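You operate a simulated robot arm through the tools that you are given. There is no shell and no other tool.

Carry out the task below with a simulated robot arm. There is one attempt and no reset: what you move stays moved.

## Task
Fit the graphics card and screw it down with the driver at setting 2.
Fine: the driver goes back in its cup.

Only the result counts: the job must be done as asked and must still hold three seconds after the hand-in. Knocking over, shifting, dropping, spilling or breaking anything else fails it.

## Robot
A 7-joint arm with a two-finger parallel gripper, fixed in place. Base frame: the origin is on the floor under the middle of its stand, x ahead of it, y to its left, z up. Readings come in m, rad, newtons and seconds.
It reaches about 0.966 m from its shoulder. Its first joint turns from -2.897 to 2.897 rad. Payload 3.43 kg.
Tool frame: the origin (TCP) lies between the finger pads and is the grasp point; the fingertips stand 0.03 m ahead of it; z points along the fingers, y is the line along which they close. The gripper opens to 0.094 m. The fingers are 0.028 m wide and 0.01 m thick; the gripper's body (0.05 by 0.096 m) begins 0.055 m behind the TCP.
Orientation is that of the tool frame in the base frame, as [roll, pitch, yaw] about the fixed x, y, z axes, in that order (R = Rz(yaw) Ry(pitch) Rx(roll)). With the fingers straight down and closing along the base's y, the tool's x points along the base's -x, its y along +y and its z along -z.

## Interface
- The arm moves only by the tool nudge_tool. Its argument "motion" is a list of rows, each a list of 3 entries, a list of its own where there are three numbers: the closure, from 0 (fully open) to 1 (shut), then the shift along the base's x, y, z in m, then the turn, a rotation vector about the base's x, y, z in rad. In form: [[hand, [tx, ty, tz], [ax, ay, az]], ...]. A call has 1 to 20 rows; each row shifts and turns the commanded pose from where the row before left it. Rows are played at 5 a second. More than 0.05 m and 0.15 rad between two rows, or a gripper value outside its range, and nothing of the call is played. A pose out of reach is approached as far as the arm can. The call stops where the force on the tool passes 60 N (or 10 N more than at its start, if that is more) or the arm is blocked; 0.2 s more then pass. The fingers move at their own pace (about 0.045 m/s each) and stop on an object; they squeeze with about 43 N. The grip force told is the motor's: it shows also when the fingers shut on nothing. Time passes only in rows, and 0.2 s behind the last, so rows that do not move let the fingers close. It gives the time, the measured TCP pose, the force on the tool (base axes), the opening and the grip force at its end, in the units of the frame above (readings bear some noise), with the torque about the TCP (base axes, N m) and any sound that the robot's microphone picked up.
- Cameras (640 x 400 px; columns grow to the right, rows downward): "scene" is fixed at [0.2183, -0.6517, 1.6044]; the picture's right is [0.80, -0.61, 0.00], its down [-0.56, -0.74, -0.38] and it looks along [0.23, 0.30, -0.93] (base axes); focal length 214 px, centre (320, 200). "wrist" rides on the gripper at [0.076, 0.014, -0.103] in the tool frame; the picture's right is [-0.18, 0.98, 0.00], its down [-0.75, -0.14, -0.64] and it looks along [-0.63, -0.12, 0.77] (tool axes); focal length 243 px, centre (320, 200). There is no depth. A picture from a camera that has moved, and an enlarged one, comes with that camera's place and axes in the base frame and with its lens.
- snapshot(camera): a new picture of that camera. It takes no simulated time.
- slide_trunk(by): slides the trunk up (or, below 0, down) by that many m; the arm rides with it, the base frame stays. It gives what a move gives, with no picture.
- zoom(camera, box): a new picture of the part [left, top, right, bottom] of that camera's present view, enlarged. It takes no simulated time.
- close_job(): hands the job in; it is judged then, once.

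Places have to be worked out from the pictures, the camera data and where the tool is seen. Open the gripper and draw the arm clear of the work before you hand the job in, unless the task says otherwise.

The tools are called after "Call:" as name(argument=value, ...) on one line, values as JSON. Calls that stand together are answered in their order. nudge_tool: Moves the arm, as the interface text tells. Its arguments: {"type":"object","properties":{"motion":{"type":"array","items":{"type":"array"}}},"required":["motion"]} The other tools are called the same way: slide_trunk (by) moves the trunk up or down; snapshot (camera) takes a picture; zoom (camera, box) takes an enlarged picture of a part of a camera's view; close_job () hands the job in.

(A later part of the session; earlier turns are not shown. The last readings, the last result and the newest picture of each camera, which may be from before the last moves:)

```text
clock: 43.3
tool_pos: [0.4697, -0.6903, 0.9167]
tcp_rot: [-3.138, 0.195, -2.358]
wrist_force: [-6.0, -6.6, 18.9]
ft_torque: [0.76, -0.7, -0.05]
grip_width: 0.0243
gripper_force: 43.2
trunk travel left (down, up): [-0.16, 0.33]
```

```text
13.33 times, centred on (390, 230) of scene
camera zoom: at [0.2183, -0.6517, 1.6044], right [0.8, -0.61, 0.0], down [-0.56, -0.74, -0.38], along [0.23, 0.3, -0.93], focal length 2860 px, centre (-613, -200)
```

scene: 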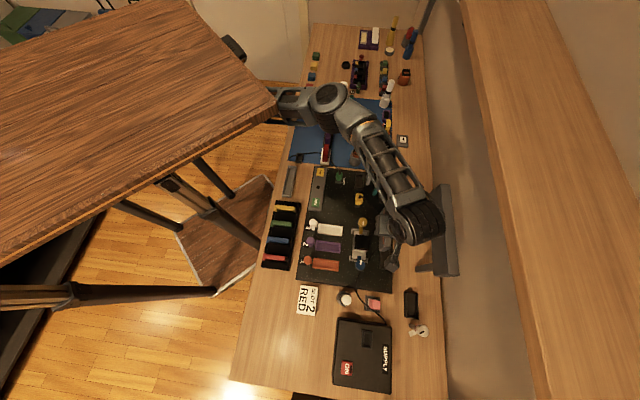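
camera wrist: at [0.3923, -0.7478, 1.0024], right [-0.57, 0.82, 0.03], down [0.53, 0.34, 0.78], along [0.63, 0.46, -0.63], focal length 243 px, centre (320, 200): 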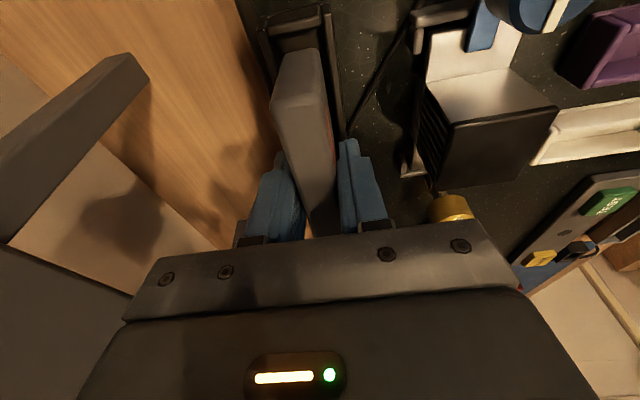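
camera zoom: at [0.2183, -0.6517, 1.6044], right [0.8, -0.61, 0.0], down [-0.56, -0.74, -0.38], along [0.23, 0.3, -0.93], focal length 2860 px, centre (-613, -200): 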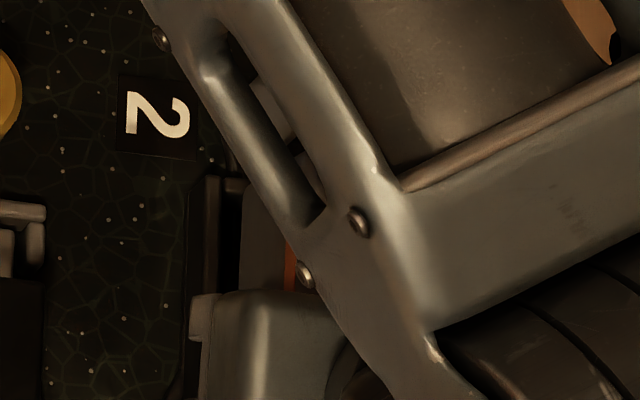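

The card got pivoted ~0.1 rad in the grip (far end pushed up), so the screw-end of the card met something. I'll back up 30 mm and measure the card and slot ends carefully before retrying.

Call:
nudge_tool(motion=[[1, [0, 0, 0.015], [0, 0, 0]], [1, [0, 0, 0.025], [0, 0, 0]], [1, [0, 0, 0.03], [0, 0, 0]], [1, [0, 0, 0], [0, 0, 0]]])

Call:
zoom(camera="wrist", box=[240, 0, 380, 190])

Call:
zoom(camera="scene", box=[365, 205, 415, 280])

Call:
snapshot(camera="scene")

```text
clock: 44.3
tool_pos: [0.4712, -0.6887, 0.9837]
tcp_rot: [-3.139, 0.196, -2.355]
wrist_force: [0.4, 0.0, -1.3]
ft_torque: [-0.02, 0.01, -0.02]
grip_width: 0.0241
gripper_force: 43.3
trunk travel left (down, up): [-0.16, 0.33]
```

```text
2.11 times, centred on (310, 95) of wrist
camera zoom: at [0.3933, -0.7463, 1.0697], right [-0.57, 0.82, 0.04], down [0.53, 0.33, 0.78], along [0.63, 0.46, -0.63], focal length 511 px, centre (341, 421)
```

zoom: 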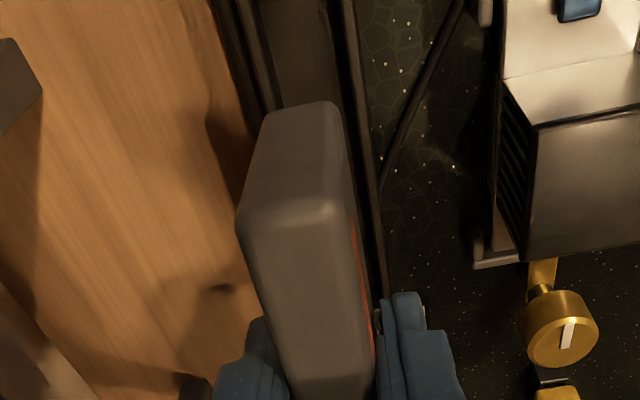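

```text
5.33 times, centred on (390, 242) of scene
camera zoom: at [0.2183, -0.6517, 1.6044], right [0.8, -0.61, 0.0], down [-0.56, -0.74, -0.38], along [0.23, 0.3, -0.93], focal length 1144 px, centre (-53, -27)
```

zoom: 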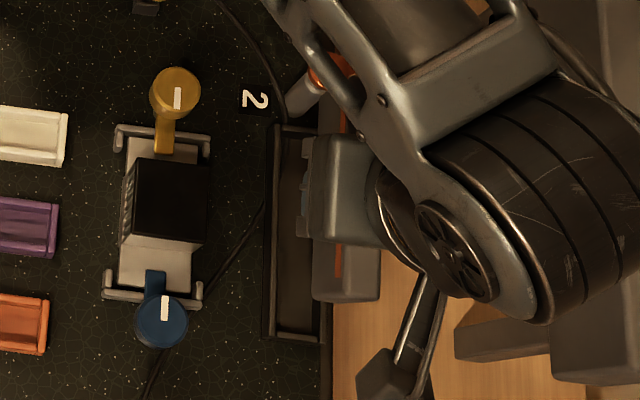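

```text
taken
```

scene: 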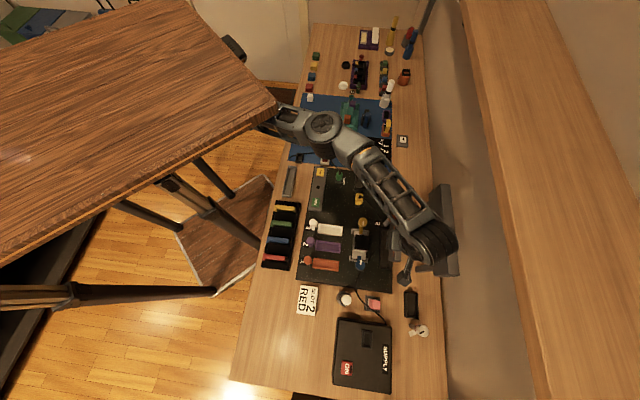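

I need the card's side profile (it may have a foot or connector edge I can't see). I'll lift to a clear spot and yaw the hand 90° so the scene camera sees the card side-on.

Call:
nudge_tool(motion=[[1, [0, 0, 0.03], [0, 0, 0]], [1, [-0.005, 0.02, 0.03], [0, 0, 0]], [1, [-0.006, 0.025, 0], [0, 0, 0.142]], [1, [-0.006, 0.025, 0], [0, 0, 0.142]], [1, [-0.006, 0.025, 0], [0, 0, 0.142]], [1, [0, 0, 0], [0, 0, 0.142]], [1, [0, 0, 0], [0, 0, 0.142]], [1, [0, 0, 0], [0, 0, 0.142]], [1, [0, 0, 0], [0, 0, 0.142]], [1, [0, 0, 0], [0, 0, 0.142]], [1, [0, 0, 0], [0, 0, 0.142]], [1, [0, 0, 0], [0, 0, 0.142]], [1, [0, 0, 0], [0, 0, 0.142]], [1, [0, 0, 0], [0, 0, 0]]])

Call:
snapshot(camera="scene")

Call:
snapshot(camera="wrist")

```text
clock: 47.3
tool_pos: [0.4493, -0.5939, 1.0438]
tcp_rot: [-3.141, 0.194, -0.793]
wrist_force: [0.2, 0.8, -0.9]
ft_torque: [-0.03, 0.0, 0.02]
grip_width: 0.0243
gripper_force: 42.9
trunk travel left (down, up): [-0.16, 0.33]
```

```text
taken
```

scene: 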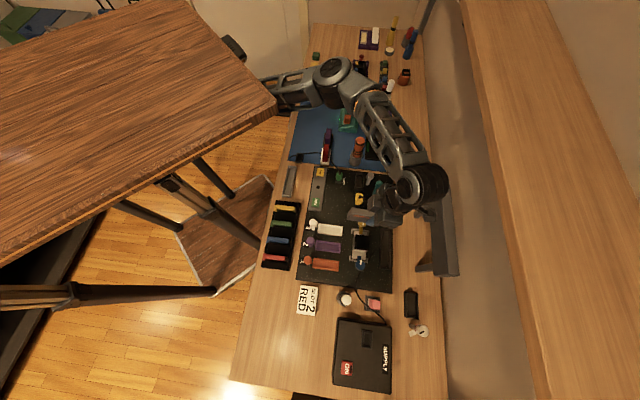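

```text
taken
camera wrist: at [0.5045, -0.6727, 1.1305], right [-0.83, -0.56, 0.03], down [-0.33, 0.54, 0.78], along [-0.45, 0.63, -0.63], focal length 243 px, centre (320, 200)
```

wrist: 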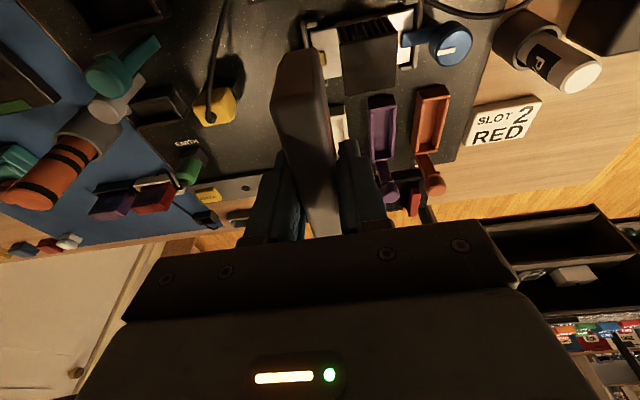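

Now the card is side-on to the scene camera. I'll zoom in on its profile, and on the now-unobstructed slot and screw.

Call:
zoom(camera="scene", box=[335, 190, 405, 240])

Call:
zoom(camera="scene", box=[365, 205, 415, 280])

```text
8.00 times, centred on (370, 215) of scene
camera zoom: at [0.2183, -0.6517, 1.6044], right [0.8, -0.61, 0.0], down [-0.56, -0.74, -0.38], along [0.23, 0.3, -0.93], focal length 1716 px, centre (-80, 80)
```

zoom: 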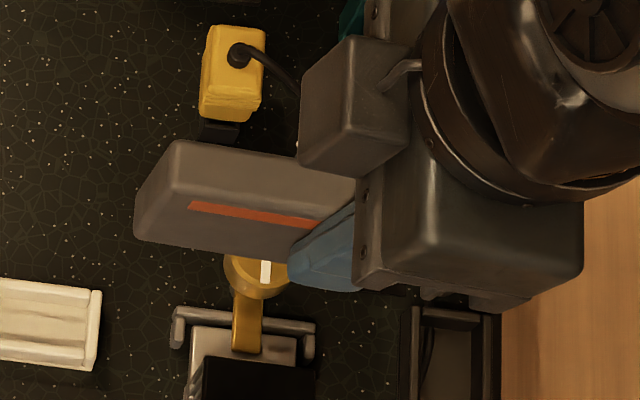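

```text
5.33 times, centred on (390, 242) of scene
camera zoom: at [0.2183, -0.6517, 1.6044], right [0.8, -0.61, 0.0], down [-0.56, -0.74, -0.38], along [0.23, 0.3, -0.93], focal length 1144 px, centre (-53, -27)
```

zoom: 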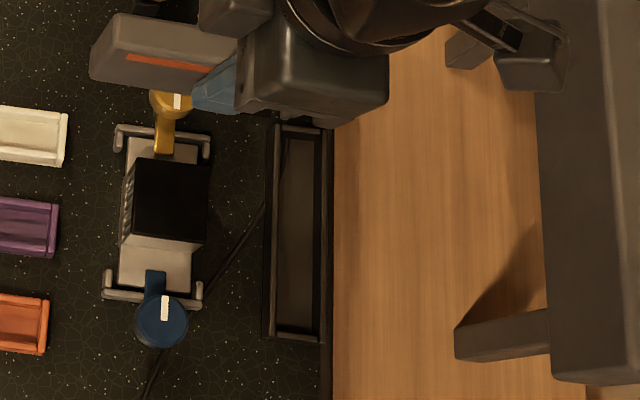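

The card is a plain rounded box. The cable from the yellow plug seems to cross the slot near its screw end; I'll zoom in there.

Call:
zoom(camera="scene", box=[372, 218, 402, 243])

Call:
zoom(camera="scene", box=[372, 235, 402, 275])

```text
16.00 times, centred on (387, 230) of scene
camera zoom: at [0.2183, -0.6517, 1.6044], right [0.8, -0.61, 0.0], down [-0.56, -0.74, -0.38], along [0.23, 0.3, -0.93], focal length 3432 px, centre (-752, -288)
```

zoom: 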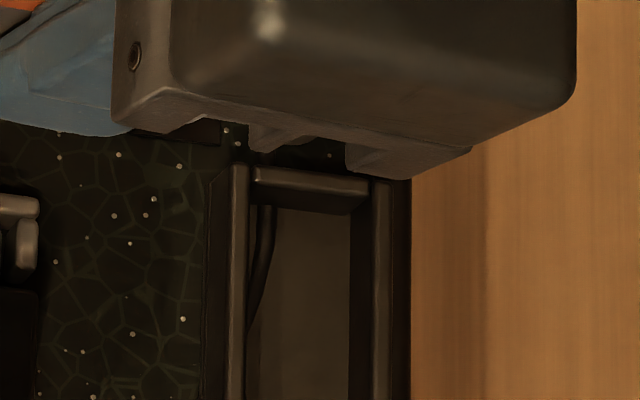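

```text
10.00 times, centred on (387, 255) of scene
camera zoom: at [0.2183, -0.6517, 1.6044], right [0.8, -0.61, 0.0], down [-0.56, -0.74, -0.38], along [0.23, 0.3, -0.93], focal length 2145 px, centre (-350, -350)
```

zoom: 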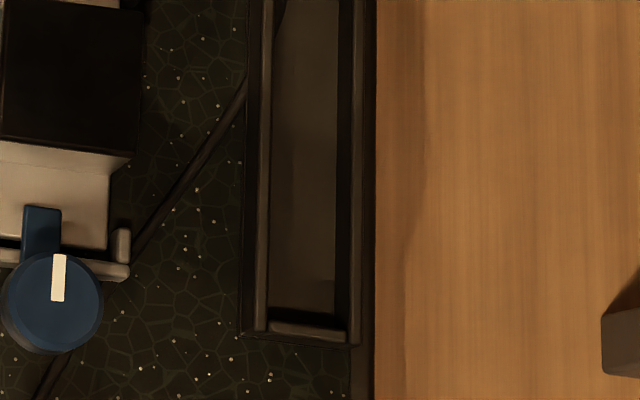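

The cable just passes through near the slot floor (it looks purely drawn, running through the walls), and the card is a plain box. I'll measure how much the card is tilted in the grip with a tight wrist zoom.

Call:
zoom(camera="wrist", box=[250, 30, 350, 130])

```text
4.00 times, centred on (300, 80) of wrist
camera zoom: at [0.5045, -0.6727, 1.1305], right [-0.83, -0.56, 0.03], down [-0.33, 0.54, 0.78], along [-0.45, 0.63, -0.63], focal length 970 px, centre (400, 680)
```

zoom: 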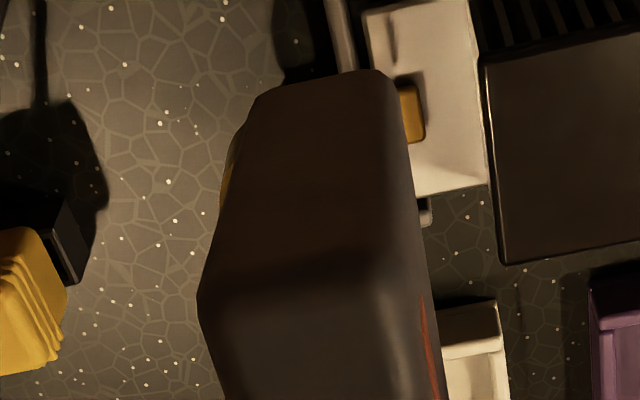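

I'll zoom the scene camera tightly on the card for edge slopes to estimate its tilt.

Call:
zoom(camera="scene", box=[344, 203, 384, 228])

```text
16.00 times, centred on (364, 216) of scene
camera zoom: at [0.2183, -0.6517, 1.6044], right [0.8, -0.61, 0.0], down [-0.56, -0.74, -0.38], along [0.23, 0.3, -0.93], focal length 3432 px, centre (-384, -48)
```

zoom: 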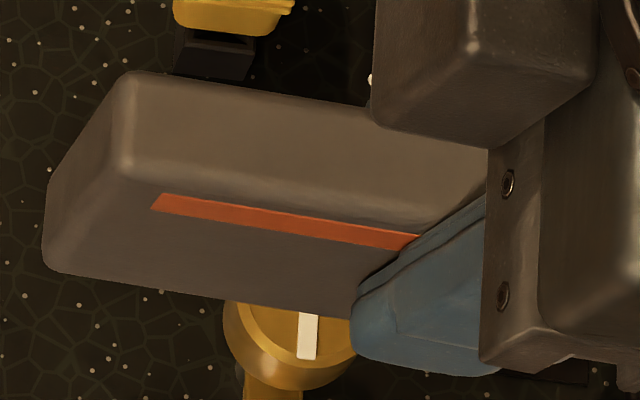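

Re-triangulating, the slot rim is really at z≈0.868 and the card's screw-end just caught the end-wall rim (a few mm too far along). I'll yaw back, re-level the card by ~0.095 rad, and return above the slot shifted ~3 mm toward the other end.

Call:
nudge_tool(motion=[[1, [0, 0, 0], [0, 0, -0.142]], [1, [0, 0, 0], [0, 0, -0.142]], [1, [0, 0, 0], [0, 0, -0.142]], [1, [0, 0, 0], [0, 0, -0.142]], [1, [0, 0, 0], [0, 0, -0.142]], [1, [0, 0, 0], [0, 0, -0.142]], [1, [0, 0, 0], [0, 0, -0.142]], [1, [0, 0, 0], [0, 0, -0.142]], [1, [0.006, -0.033, 0], [0, 0, -0.142]], [1, [0.006, -0.033, 0], [0, 0, -0.142]], [1, [0.006, -0.033, 0], [0, 0, -0.142]], [1, [0, 0, -0.03], [-0.034, 0.034, 0]], [1, [0, 0, -0.03], [-0.033, 0.033, 0]], [1, [0, 0, -0.03], [0, 0, 0]], [1, [0, 0, 0], [0, 0, 0]]])

Call:
snapshot(camera="wrist")

Call:
zoom(camera="wrist", box=[250, 0, 370, 110])

Call:
zoom(camera="scene", box=[365, 205, 415, 280])

```text
clock: 50.5
tool_pos: [0.4675, -0.6908, 0.9539]
tcp_rot: [-3.141, 0.102, -2.356]
wrist_force: [0.4, -0.5, -2.4]
ft_torque: [0.0, 0.02, 0.03]
grip_width: 0.024
gripper_force: 42.9
trunk travel left (down, up): [-0.16, 0.33]
```

```text
taken
camera wrist: at [0.3951, -0.7439, 1.0481], right [-0.56, 0.83, 0.02], down [0.58, 0.38, 0.71], along [0.58, 0.41, -0.7], focal length 243 px, centre (320, 200)
```

wrist: 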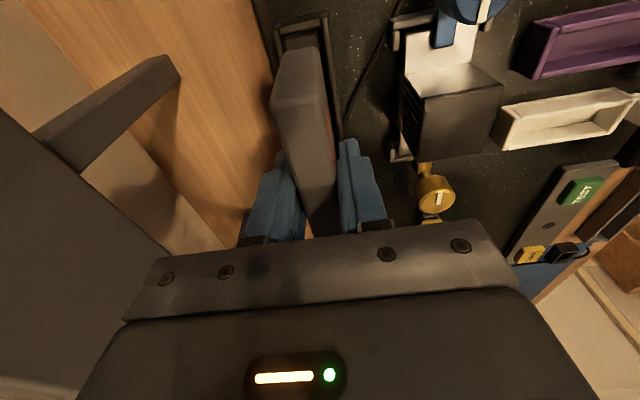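

```text
3.64 times, centred on (310, 55) of wrist
camera zoom: at [0.3951, -0.7439, 1.0481], right [-0.56, 0.83, 0.02], down [0.58, 0.38, 0.71], along [0.58, 0.41, -0.7], focal length 882 px, centre (356, 727)
```

zoom: 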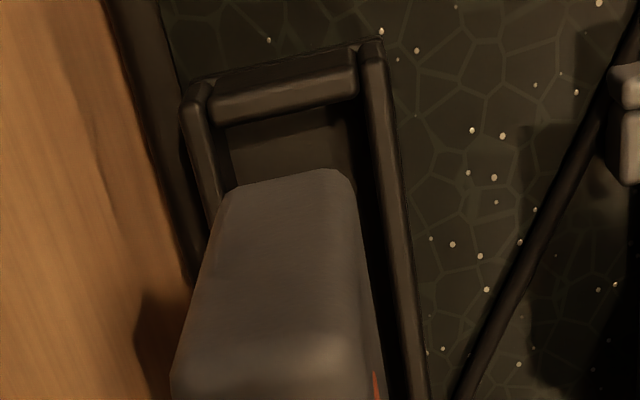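

```text
5.33 times, centred on (390, 242) of scene
camera zoom: at [0.2183, -0.6517, 1.6044], right [0.8, -0.61, 0.0], down [-0.56, -0.74, -0.38], along [0.23, 0.3, -0.93], focal length 1144 px, centre (-53, -27)
```

zoom: 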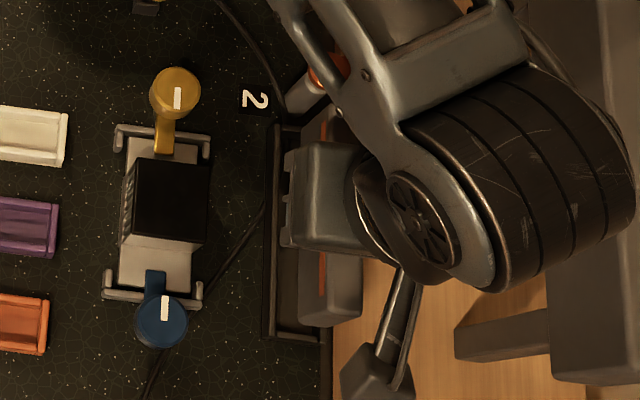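

The card now looks about level above the slot, and lateral alignment is within ~1 mm. I'll check the tilt once more with a zoom on the card's near end.

Call:
zoom(camera="wrist", box=[250, 30, 350, 130])

Call:
zoom(camera="scene", box=[375, 222, 415, 272])

```text
4.00 times, centred on (300, 80) of wrist
camera zoom: at [0.3951, -0.7439, 1.0481], right [-0.56, 0.83, 0.02], down [0.58, 0.38, 0.71], along [0.58, 0.41, -0.7], focal length 970 px, centre (400, 680)
```

zoom: 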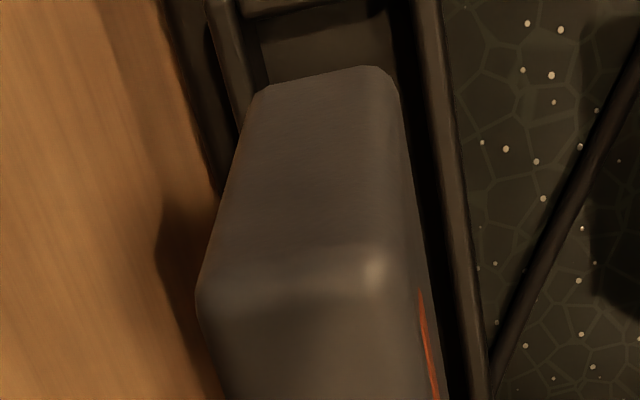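

```text
8.00 times, centred on (395, 247) of scene
camera zoom: at [0.2183, -0.6517, 1.6044], right [0.8, -0.61, 0.0], down [-0.56, -0.74, -0.38], along [0.23, 0.3, -0.93], focal length 1716 px, centre (-280, -176)
```

zoom: 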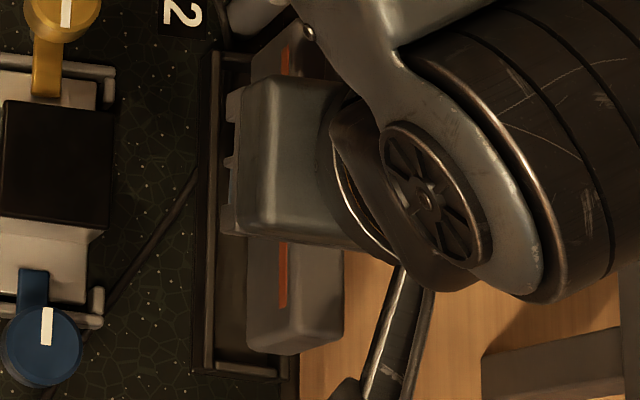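

Tilt is within ~0.01 rad of level and the near-end gap to the slot wall is ~2.6 mm. I nudge 1 mm and descend to just above the rim, then feel my way in.

Call:
nudge_tool(motion=[[1, [0.0008, -0.0002, -0.012], [0, 0, 0]], [1, [0, 0, -0.01], [0, 0, 0]], [1, [0, 0, -0.004], [0, 0, 0]], [1, [0, 0, 0], [0, 0, 0]]])

Call:
zoom(camera="wrist", box=[250, 0, 370, 110])

```text
clock: 51.5
tool_pos: [0.4674, -0.6938, 0.9283]
tcp_rot: [-3.141, 0.101, -2.355]
wrist_force: [1.3, 0.7, -2.0]
ft_torque: [0.0, -0.02, 0.0]
grip_width: 0.0239
gripper_force: 43.1
trunk travel left (down, up): [-0.16, 0.33]
```

```text
3.64 times, centred on (310, 55) of wrist
camera zoom: at [0.3958, -0.7451, 1.0226], right [-0.56, 0.83, 0.02], down [0.58, 0.38, 0.72], along [0.58, 0.41, -0.7], focal length 882 px, centre (356, 727)
```

zoom: 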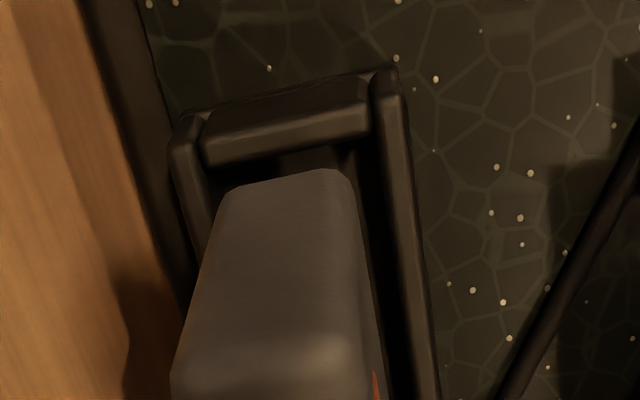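

No contact yet at TCP z=0.928. The card sits ~0.8 mm too far wall-side; I correct that and lower 6 mm gently.

Call:
nudge_tool(motion=[[1, [-0.0006, 0.0006, 0], [0, 0, 0]], [1, [0, 0, -0.003], [0, 0, 0]], [1, [0, 0, -0.003], [0, 0, 0]], [1, [0, 0, 0], [0, 0, 0]]])

Call:
zoom(camera="wrist", box=[250, 0, 370, 110])

```text
clock: 52.5
tool_pos: [0.4673, -0.6922, 0.9228]
tcp_rot: [-3.14, 0.101, -2.355]
wrist_force: [-0.4, -0.2, -2.1]
ft_torque: [0.03, 0.03, -0.02]
grip_width: 0.0237
gripper_force: 42.5
trunk travel left (down, up): [-0.16, 0.33]
```

```text
3.64 times, centred on (310, 55) of wrist
camera zoom: at [0.395, -0.7449, 1.0173], right [-0.56, 0.83, 0.02], down [0.58, 0.38, 0.72], along [0.58, 0.41, -0.7], focal length 882 px, centre (356, 727)
```

zoom: 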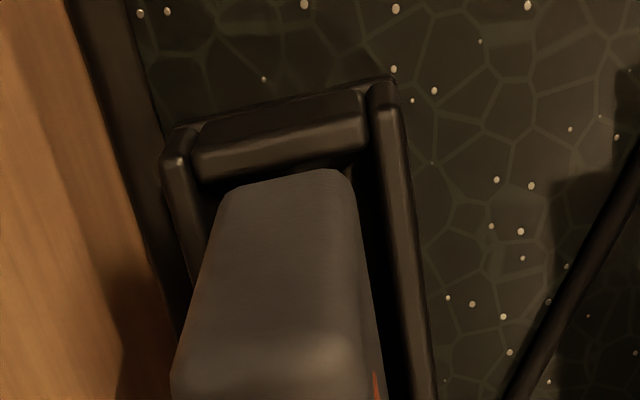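

Centred on both sides with no force. Continue lowering 6 mm more.

Call:
nudge_tool(motion=[[1, [0, 0, -0.003], [0, 0, 0]], [1, [0, 0, -0.003], [0, 0, 0]], [1, [0, 0, 0], [0, 0, 0]]])

Call:
zoom(camera="wrist", box=[250, 0, 370, 110])

```text
clock: 53.3
tool_pos: [0.4674, -0.6921, 0.9196]
tcp_rot: [-3.138, 0.1, -2.354]
wrist_force: [6.3, 8.2, 23.7]
ft_torque: [-0.63, 0.71, -0.08]
grip_width: 0.0244
gripper_force: 43.1
trunk travel left (down, up): [-0.16, 0.33]
```

```text
3.64 times, centred on (310, 55) of wrist
camera zoom: at [0.396, -0.7446, 1.013], right [-0.57, 0.82, 0.01], down [0.58, 0.39, 0.72], along [0.58, 0.41, -0.7], focal length 882 px, centre (356, 727)
```

zoom: 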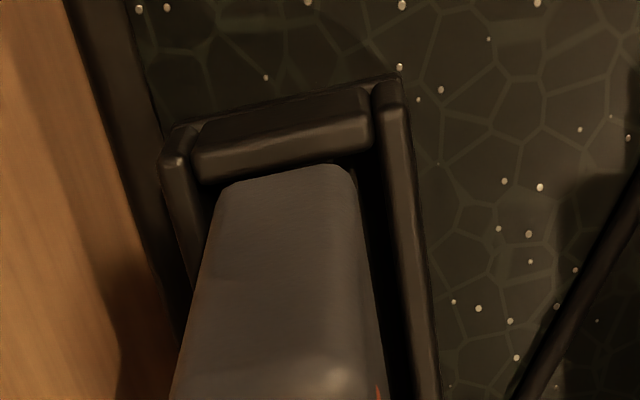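

Now the near end touched the other wall's rim (force toward +e_l), so the right position lies between: about 1.5 mm back along the card. I back off a few mm and re-measure the card's tilt in the grip.

Call:
nudge_tool(motion=[[1, [0, 0, 0.006], [0, 0, 0]], [1, [0, 0, 0.006], [0, 0, 0]], [1, [0, 0, 0], [0, 0, 0]]])

Call:
zoom(camera="wrist", box=[250, 30, 350, 130])

Call:
zoom(camera="wrist", box=[250, 0, 370, 110])

```text
clock: 54.1
tool_pos: [0.4662, -0.694, 0.9279]
tcp_rot: [3.141, 0.1, -2.357]
wrist_force: [0.4, 0.0, -2.7]
ft_torque: [-0.01, 0.03, 0.01]
grip_width: 0.0241
gripper_force: 43.5
trunk travel left (down, up): [-0.16, 0.33]
```

```text
4.00 times, centred on (300, 80) of wrist
camera zoom: at [0.3944, -0.7453, 1.0223], right [-0.56, 0.83, 0.02], down [0.58, 0.38, 0.72], along [0.58, 0.41, -0.7], focal length 970 px, centre (400, 680)
```

zoom: 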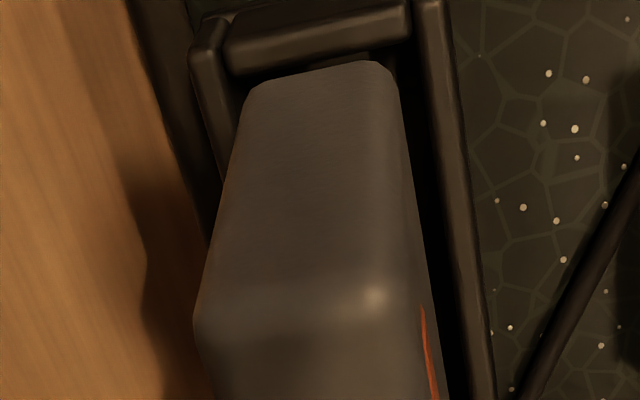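

```text
3.64 times, centred on (310, 55) of wrist
camera zoom: at [0.3944, -0.7453, 1.0223], right [-0.56, 0.83, 0.02], down [0.58, 0.38, 0.72], along [0.58, 0.41, -0.7], focal length 882 px, centre (356, 727)
```

zoom: 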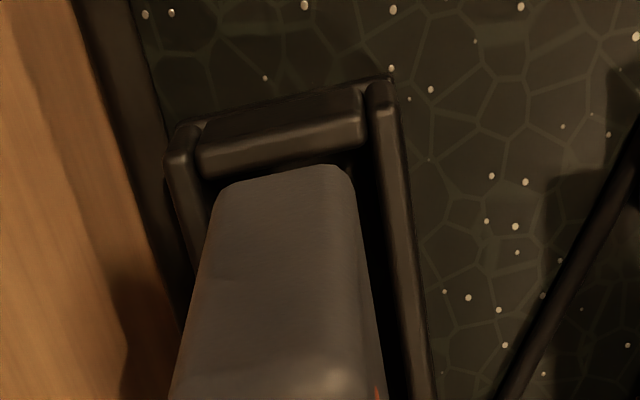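

The card slid up ~3 mm and tilted about −0.035 rad in the grip. I re-level the hand by +0.035 and shift 1.6 mm along +e_l, then check.

Call:
nudge_tool(motion=[[1, [0.0011, 0.0011, 0], [0.025, -0.025, 0]], [1, [0, 0, 0], [0, 0, 0]], [1, [0, 0, 0], [0, 0, 0]]])

Call:
zoom(camera="wrist", box=[250, 0, 370, 110])

Call:
zoom(camera="scene", box=[375, 222, 415, 272])

```text
clock: 54.9
tool_pos: [0.4678, -0.6915, 0.9289]
tcp_rot: [-3.139, 0.137, -2.357]
wrist_force: [-0.2, -0.2, -2.1]
ft_torque: [-0.03, 0.02, 0.0]
grip_width: 0.024
gripper_force: 43.0
trunk travel left (down, up): [-0.16, 0.33]
```

```text
3.64 times, centred on (310, 55) of wrist
camera zoom: at [0.3939, -0.7457, 1.0197], right [-0.57, 0.82, 0.02], down [0.57, 0.37, 0.74], along [0.6, 0.43, -0.67], focal length 882 px, centre (356, 727)
```

zoom: 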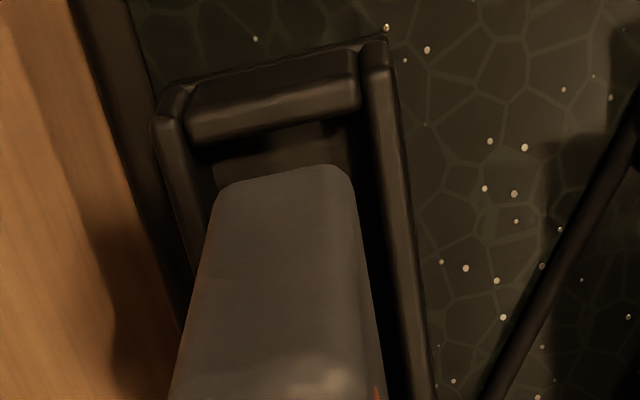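

```text
8.00 times, centred on (395, 247) of scene
camera zoom: at [0.2183, -0.6517, 1.6044], right [0.8, -0.61, 0.0], down [-0.56, -0.74, -0.38], along [0.23, 0.3, -0.93], focal length 1716 px, centre (-280, -176)
```

zoom: 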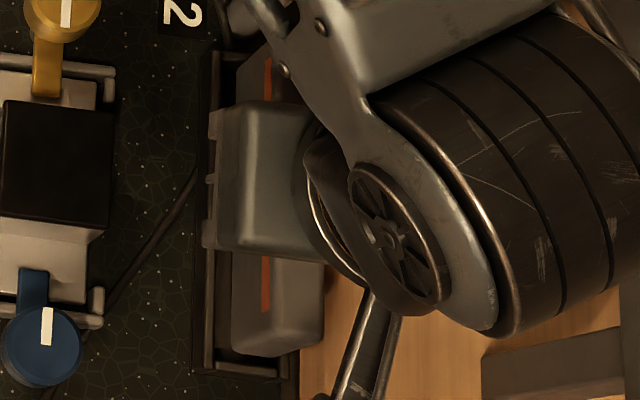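

RAM-end gap ≈1.6 mm and laterally centred to ~0.2 mm. Descend in small steps to the rim and slightly in.

Call:
nudge_tool(motion=[[1, [0, 0, -0.006], [0, 0, 0]], [1, [0, 0, -0.004], [0, 0, 0]], [1, [0, 0, -0.002], [0, 0, 0]], [1, [0, 0, 0], [0, 0, 0]]])

Call:
zoom(camera="wrist", box=[250, 0, 370, 110])

```text
clock: 55.9
tool_pos: [0.4684, -0.6914, 0.9166]
tcp_rot: [-3.14, 0.135, -2.357]
wrist_force: [0.1, 0.0, -1.7]
ft_torque: [0.01, 0.03, -0.02]
grip_width: 0.024
gripper_force: 43.6
trunk travel left (down, up): [-0.16, 0.33]
```

```text
3.64 times, centred on (310, 55) of wrist
camera zoom: at [0.3944, -0.7454, 1.0082], right [-0.57, 0.82, 0.02], down [0.57, 0.37, 0.74], along [0.6, 0.43, -0.67], focal length 882 px, centre (356, 727)
```

zoom: 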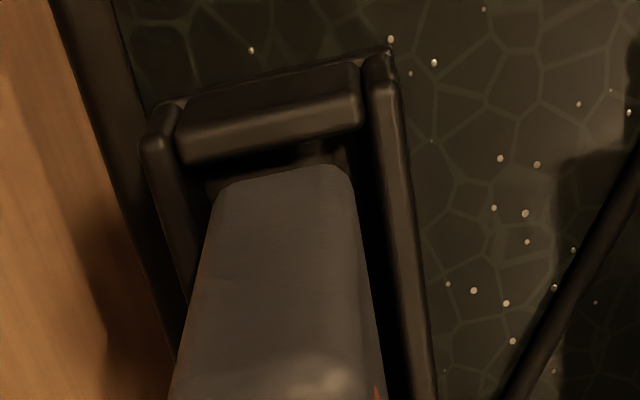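

Still no contact at z=0.9166 with bottom about at rim level. Continue 4 mm in 2 mm steps.

Call:
nudge_tool(motion=[[1, [0, 0, -0.002], [0, 0, 0]], [1, [0, 0, -0.002], [0, 0, 0]], [1, [0, 0, 0], [0, 0, 0]]])

```text
clock: 56.7
tool_pos: [0.4683, -0.6924, 0.9128]
tcp_rot: [-3.139, 0.136, -2.355]
wrist_force: [0.9, -0.2, -2.7]
ft_torque: [-0.01, -0.03, 0.0]
grip_width: 0.0241
gripper_force: 42.5
trunk travel left (down, up): [-0.16, 0.33]
```

No contact at z=0.9128 — the card is entering the slot. Continue another 4 mm.

Call:
nudge_tool(motion=[[1, [0, 0, -0.002], [0, 0, 0]], [1, [0, 0, -0.002], [0, 0, 0]], [1, [0, 0, 0], [0, 0, 0]]])

Call:
zoom(camera="wrist", box=[250, 0, 370, 110])

```text
clock: 57.5
tool_pos: [0.468, -0.6915, 0.9076]
tcp_rot: [-3.141, 0.135, -2.356]
wrist_force: [0.2, 0.2, -1.8]
ft_torque: [-0.03, 0.04, 0.0]
grip_width: 0.0239
gripper_force: 43.0
trunk travel left (down, up): [-0.16, 0.33]
```

```text
3.64 times, centred on (310, 55) of wrist
camera zoom: at [0.3938, -0.7462, 1.0001], right [-0.57, 0.82, 0.02], down [0.57, 0.37, 0.74], along [0.6, 0.43, -0.67], focal length 882 px, centre (356, 727)
```

zoom: 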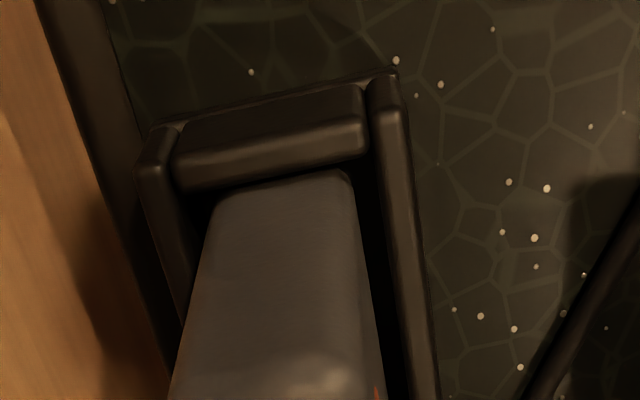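

Card is inside the slot without touching the sides. Keep lowering in 2 mm steps until it seats on the floor.

Call:
nudge_tool(motion=[[1, [0, 0, -0.002], [0, 0, 0]], [1, [0, 0, -0.0015], [0, 0, 0]], [1, [0, 0, 0], [0, 0, 0]]])

Call:
zoom(camera="scene", box=[365, 215, 415, 280])

```text
clock: 58.3
tool_pos: [0.4682, -0.6915, 0.9058]
tcp_rot: [-3.141, 0.136, -2.358]
wrist_force: [0.4, -0.1, -2.6]
ft_torque: [0.0, 0.02, 0.0]
grip_width: 0.0242
gripper_force: 43.3
trunk travel left (down, up): [-0.16, 0.33]
```

```text
6.15 times, centred on (390, 248) of scene
camera zoom: at [0.2183, -0.6517, 1.6044], right [0.8, -0.61, 0.0], down [-0.56, -0.74, -0.38], along [0.23, 0.3, -0.93], focal length 1320 px, centre (-111, -92)
```

zoom: 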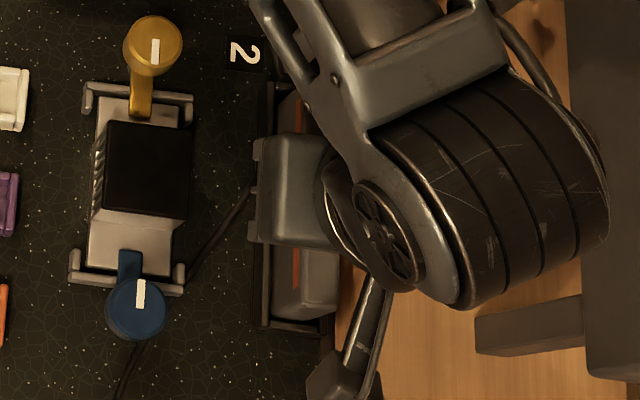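

Still free at z=0.9058. Two more millimetre-scale steps, watching fingertip clearance to the rim (about 7 mm left).

Call:
nudge_tool(motion=[[1, [0, 0, -0.002], [0, 0, 0]], [1, [0, 0, -0.001], [0, 0, 0]], [1, [0, 0, 0], [0, 0, 0]]])

Call:
snapshot(camera="wrist")

Call:
zoom(camera="wrist", box=[230, 60, 390, 240])

```text
clock: 59.1
tool_pos: [0.4687, -0.6913, 0.9033]
tcp_rot: [-3.139, 0.136, -2.356]
wrist_force: [-0.8, -1.2, 10.1]
ft_torque: [0.63, -0.53, 0.04]
grip_width: 0.024
gripper_force: 43.0
trunk travel left (down, up): [-0.16, 0.33]
```

```text
taken
camera wrist: at [0.3935, -0.7458, 0.9948], right [-0.57, 0.82, 0.02], down [0.56, 0.37, 0.74], along [0.6, 0.43, -0.67], focal length 243 px, centre (320, 200)
```

wrist: 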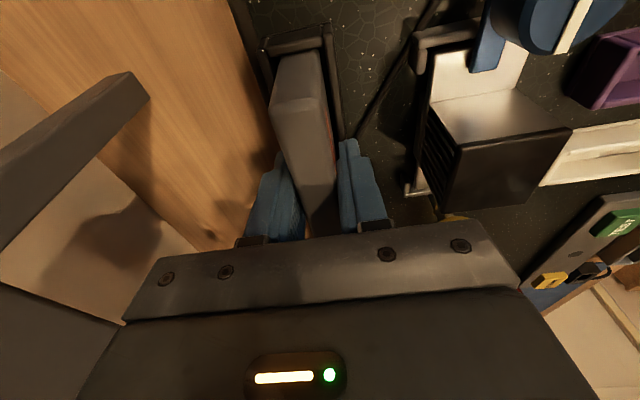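

```text
2.22 times, centred on (310, 150) of wrist
camera zoom: at [0.3935, -0.7458, 0.9948], right [-0.57, 0.82, 0.02], down [0.56, 0.37, 0.74], along [0.6, 0.43, -0.67], focal length 539 px, centre (342, 311)
```

zoom: 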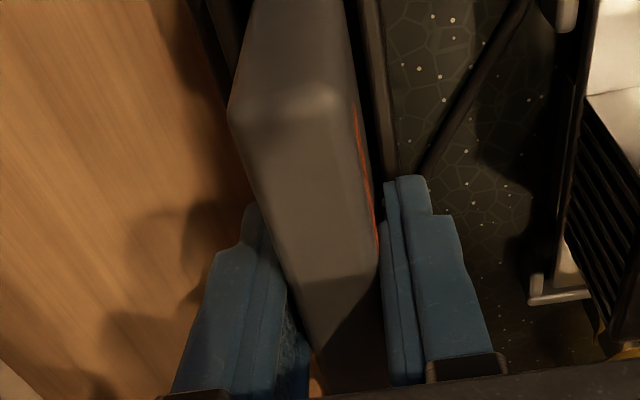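

Contact now is vertical and at the screw end of the card bottom (≈12 N) — that's the slot floor, with the card slightly tilted. I press 2.5 mm more so it levels onto the floor.

Call:
nudge_tool(motion=[[1, [0, 0, -0.0015], [0, 0, 0]], [1, [0, 0, -0.001], [0, 0, 0]], [1, [0, 0, 0], [0, 0, 0]]])

Call:
zoom(camera="wrist", box=[250, 0, 370, 110])

```text
clock: 59.9
tool_pos: [0.467, -0.692, 0.9049]
tcp_rot: [-3.136, 0.135, -2.356]
wrist_force: [-1.5, -6.8, 42.2]
ft_torque: [0.8, -0.36, -0.28]
grip_width: 0.0239
gripper_force: 42.9
trunk travel left (down, up): [-0.16, 0.33]
```

```text
3.64 times, centred on (310, 55) of wrist
camera zoom: at [0.3934, -0.7454, 0.9948], right [-0.56, 0.82, 0.02], down [0.56, 0.37, 0.74], along [0.6, 0.43, -0.67], focal length 882 px, centre (356, 727)
```

zoom: 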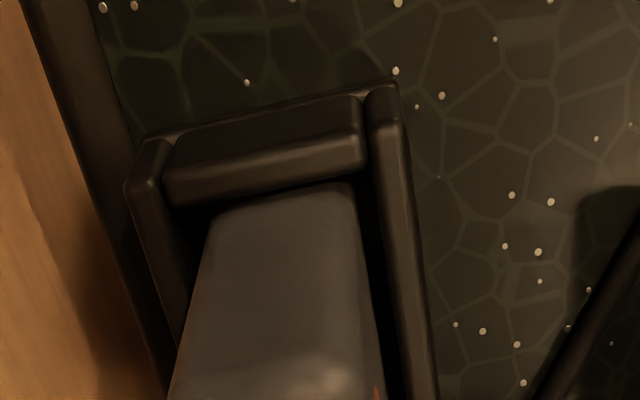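

Force rose to 42 N and the torque ratio shows support under the middle — the card is flat on the slot floor. I relieve the push by 2 mm and open the fingers.

Call:
nudge_tool(motion=[[1, [0, 0, 0.002], [0, 0, 0]], [1, [0, 0, 0], [0, 0, 0]]])

Call:
nudge_tool(motion=[[0.7, [0, 0, 0.001], [0, 0, 0]], [0.55, [0, 0, 0], [0, 0, 0]], [0.45, [0, 0, 0], [0, 0, 0]], [0.45, [0, 0, 0], [0, 0, 0]]])

Call:
snapshot(camera="wrist")

Call:
zoom(camera="wrist", box=[230, 0, 390, 240])

```text
clock: 60.5
tool_pos: [0.468, -0.6916, 0.9027]
tcp_rot: [-3.138, 0.134, -2.357]
wrist_force: [-0.3, -7.0, 32.1]
ft_torque: [-0.09, 0.45, -0.33]
grip_width: 0.0242
gripper_force: 43.3
trunk travel left (down, up): [-0.16, 0.33]
```

```text
clock: 61.5
tool_pos: [0.4685, -0.69, 0.9005]
tcp_rot: [3.14, 0.139, -2.358]
wrist_force: [0.3, 0.7, -0.3]
ft_torque: [-0.01, 0.01, 0.02]
grip_width: 0.0519
gripper_force: 0.1
trunk travel left (down, up): [-0.16, 0.33]
```

```text
taken
camera wrist: at [0.3939, -0.7456, 0.9916], right [-0.56, 0.82, 0.03], down [0.57, 0.36, 0.74], along [0.6, 0.43, -0.67], focal length 243 px, centre (320, 200)
```

wrist: 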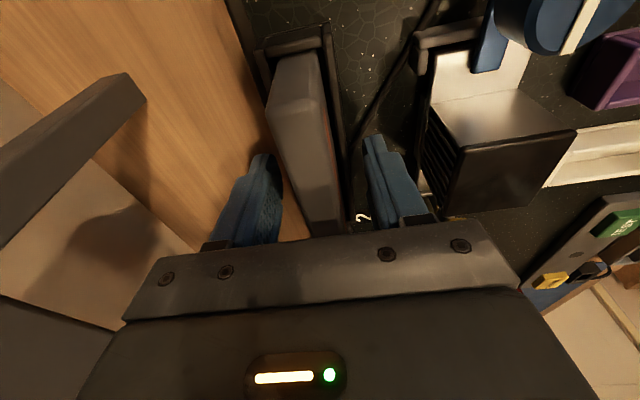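

```text
1.67 times, centred on (310, 120) of wrist
camera zoom: at [0.3939, -0.7456, 0.9916], right [-0.56, 0.82, 0.03], down [0.57, 0.36, 0.74], along [0.6, 0.43, -0.67], focal length 404 px, centre (337, 333)
```

zoom: 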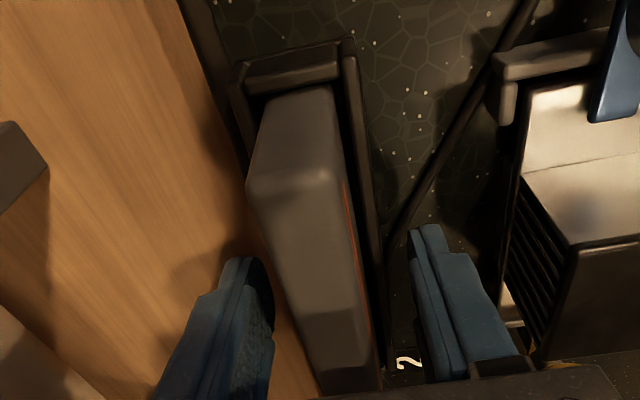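

Released cleanly; the card stands in the slot. I raise the hand straight up, restore the vertical tool, and check the card from above.

Call:
nudge_tool(motion=[[0.45, [0, 0, 0.02], [0, 0, 0]], [0.45, [0, 0, 0.03], [0, 0, 0]], [0.45, [0, 0, 0.04], [0, 0, 0]], [0.45, [0, 0, 0.04], [0, 0, 0]], [0.45, [-0.005, 0.04, 0], [-0.048, 0.048, 0]], [0.45, [0, 0.045, 0], [-0.048, 0.048, 0]], [0.45, [0, 0.045, 0], [0, 0, 0]], [0.45, [0, 0, 0], [0, 0, 0]]])

Call:
snapshot(camera="wrist")

Call:
snapshot(camera="scene")

Call:
zoom(camera="scene", box=[360, 205, 420, 280])

```text
clock: 63.3
tool_pos: [0.463, -0.5614, 1.0319]
tcp_rot: [-3.14, -0.001, -2.357]
wrist_force: [0.2, 0.0, 0.5]
ft_torque: [0.02, -0.03, 0.01]
grip_width: 0.0515
gripper_force: 0.0
trunk travel left (down, up): [-0.16, 0.33]
```

```text
taken
camera wrist: at [0.3974, -0.6062, 1.1344], right [-0.56, 0.83, 0.0], down [0.63, 0.43, 0.64], along [0.53, 0.36, -0.77], focal length 243 px, centre (320, 200)
```

wrist: 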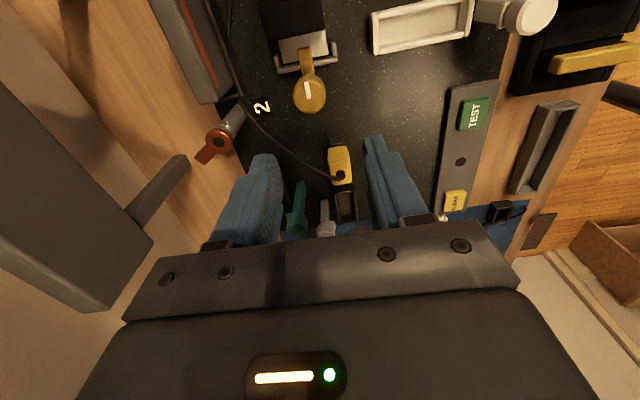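

```text
taken
```

scene: 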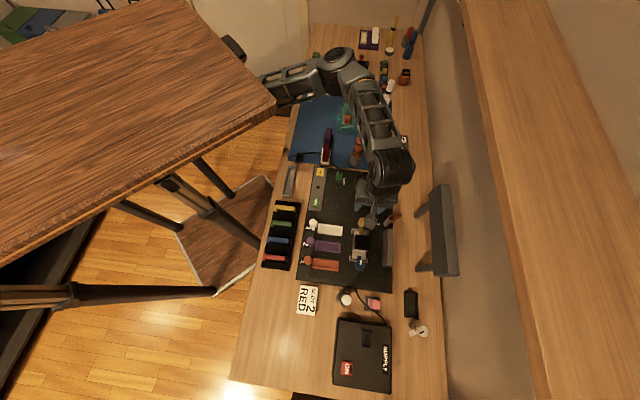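

```text
5.33 times, centred on (390, 242) of scene
camera zoom: at [0.2183, -0.6517, 1.6044], right [0.8, -0.61, 0.0], down [-0.56, -0.74, -0.38], along [0.23, 0.3, -0.93], focal length 1144 px, centre (-53, -27)
```

zoom: 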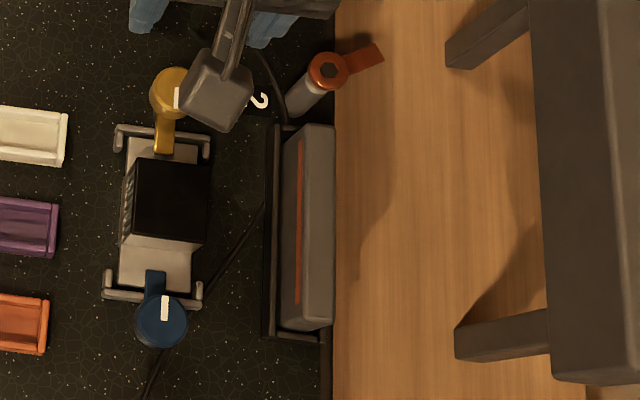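

The card is standing properly in the slot. Now the screw: I zoom in on its head, flag and hex from both cameras.

Call:
zoom(camera="wrist", box=[170, 80, 270, 180])

Call:
zoom(camera="scene", box=[378, 205, 408, 235])

Call:
zoom(camera="wrist", box=[140, 0, 280, 140])

```text
4.00 times, centred on (220, 130) of wrist
camera zoom: at [0.3974, -0.6062, 1.1344], right [-0.56, 0.83, 0.0], down [0.63, 0.43, 0.64], along [0.53, 0.36, -0.77], focal length 970 px, centre (720, 480)
```

zoom: 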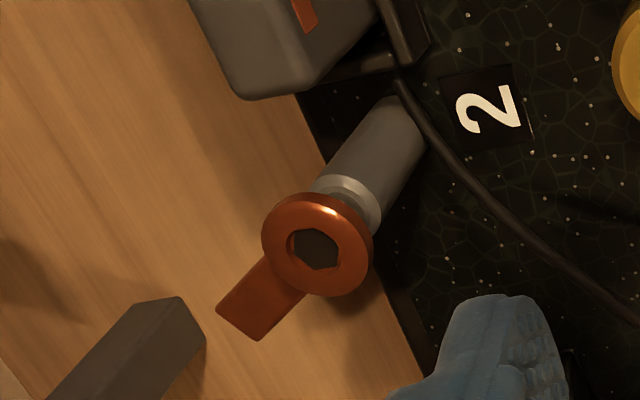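

```text
13.33 times, centred on (393, 220) of scene
camera zoom: at [0.2183, -0.6517, 1.6044], right [0.8, -0.61, 0.0], down [-0.56, -0.74, -0.38], along [0.23, 0.3, -0.93], focal length 2860 px, centre (-653, -67)
```

zoom: 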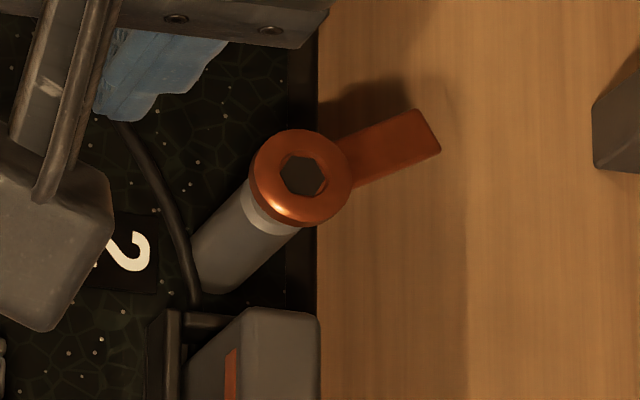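

```text
2.86 times, centred on (210, 70) of wrist
camera zoom: at [0.3974, -0.6062, 1.1344], right [-0.56, 0.83, 0.0], down [0.63, 0.43, 0.64], along [0.53, 0.36, -0.77], focal length 693 px, centre (634, 571)
```

zoom: 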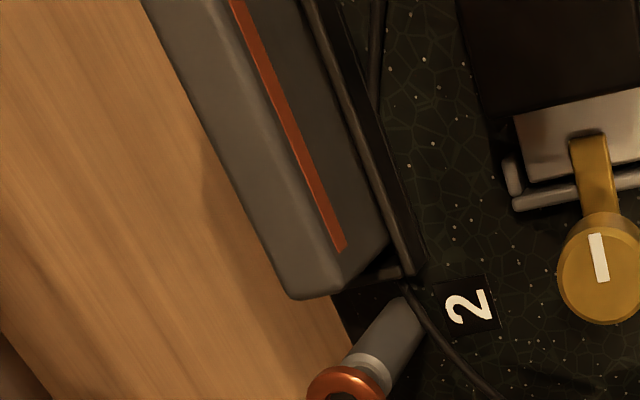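

The head has a ~10 mm hex socket; the flag now points at about −17°, likely to swing clockwise over the card as it is tightened. I raise the trunk 80 mm for the driver work, then move to look at the driver.

Call:
slide_trunk(by=0.08)

Call:
nudge_tool(motion=[[0, [0.02, 0.02, 0], [0, 0, 0.14]], [0, [0.02, 0.02, 0], [0, 0, 0.14]], [0, [0.02, 0.02, 0], [0, 0, 0.14]], [0, [0.02, 0.02, 0], [0, 0, 0.14]], [0, [0.02, 0.02, 0], [0, 0, 0.14]], [0, [0.02, 0.02, 0], [0, 0, 0.14]], [0, [0.02, 0.02, 0], [0, 0, 0.14]], [0, [0.02, 0.02, 0], [0, 0, 0.14]], [0, [0.012, 0.02, 0], [0, 0, 0.14]], [0, [0, 0.02, 0], [0, 0, 0.14]], [0, [0, 0.01, 0], [0, 0, 0.14]], [0, [0, 0, 0], [0, 0, 0.1]], [0, [0, 0, 0], [0, 0, 0]]])

Call:
snapshot(camera="wrist")

Call:
snapshot(camera="scene")

```text
clock: 64.5
tool_pos: [0.462, -0.5625, 1.112]
tcp_rot: [-3.14, -0.002, -2.354]
wrist_force: [-0.7, 0.6, -0.1]
ft_torque: [0.02, -0.03, 0.01]
grip_width: 0.0514
gripper_force: 0.0
trunk travel left (down, up): [-0.24, 0.25]
```

```text
clock: 67.3
tool_pos: [0.6358, -0.3525, 1.1099]
tcp_rot: [3.131, 0.008, -0.713]
wrist_force: [-1.4, -0.5, -1.0]
ft_torque: [0.01, -0.01, 0.04]
grip_width: 0.0939
gripper_force: 0.0
trunk travel left (down, up): [-0.24, 0.25]
```

```text
taken
camera wrist: at [0.6829, -0.4138, 1.2114], right [-0.78, -0.62, 0.01], down [-0.47, 0.6, 0.65], along [-0.41, 0.5, -0.76], focal length 243 px, centre (320, 200)
```

wrist: 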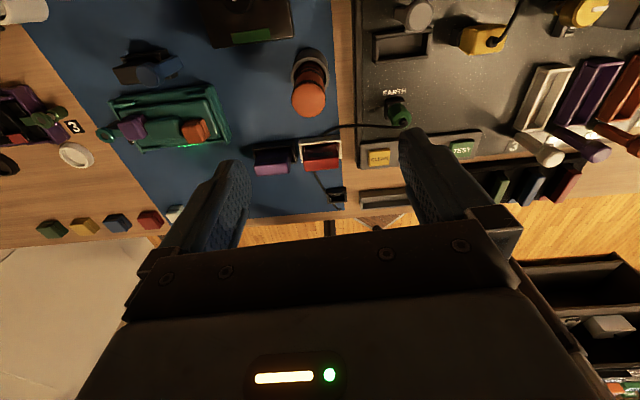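

```text
taken
```

scene: 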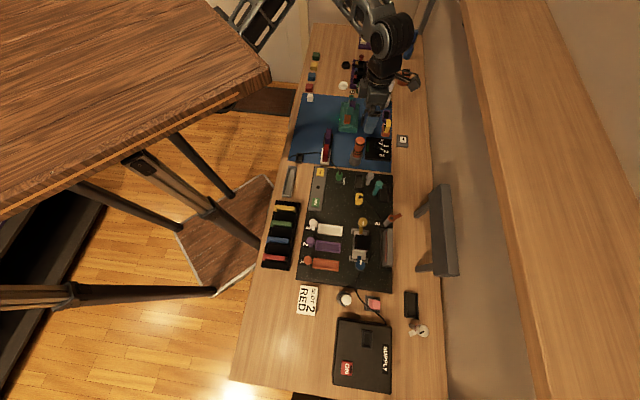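

The driver's handle top is ~11 mm left of the tool axis in the wrist view. Zoom in for precise centre and to check if the driver leans in its cup.

Call:
zoom(camera="wrist", box=[260, 30, 360, 130])

Call:
zoom(camera="scene", box=[340, 125, 380, 175])

```text
4.00 times, centred on (310, 80) of wrist
camera zoom: at [0.6829, -0.4138, 1.2114], right [-0.78, -0.62, 0.01], down [-0.47, 0.6, 0.65], along [-0.41, 0.5, -0.76], focal length 970 px, centre (360, 680)
```

zoom: 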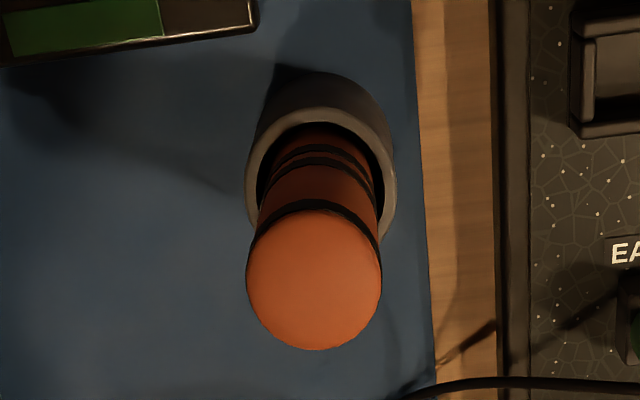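

```text
8.00 times, centred on (360, 150) of scene
camera zoom: at [0.2183, -0.6517, 1.6044], right [0.8, -0.61, 0.0], down [-0.56, -0.74, -0.38], along [0.23, 0.3, -0.93], focal length 1716 px, centre (0, 600)
```

zoom: 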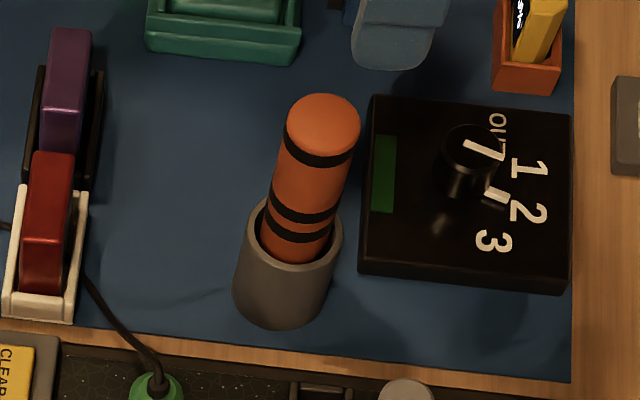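

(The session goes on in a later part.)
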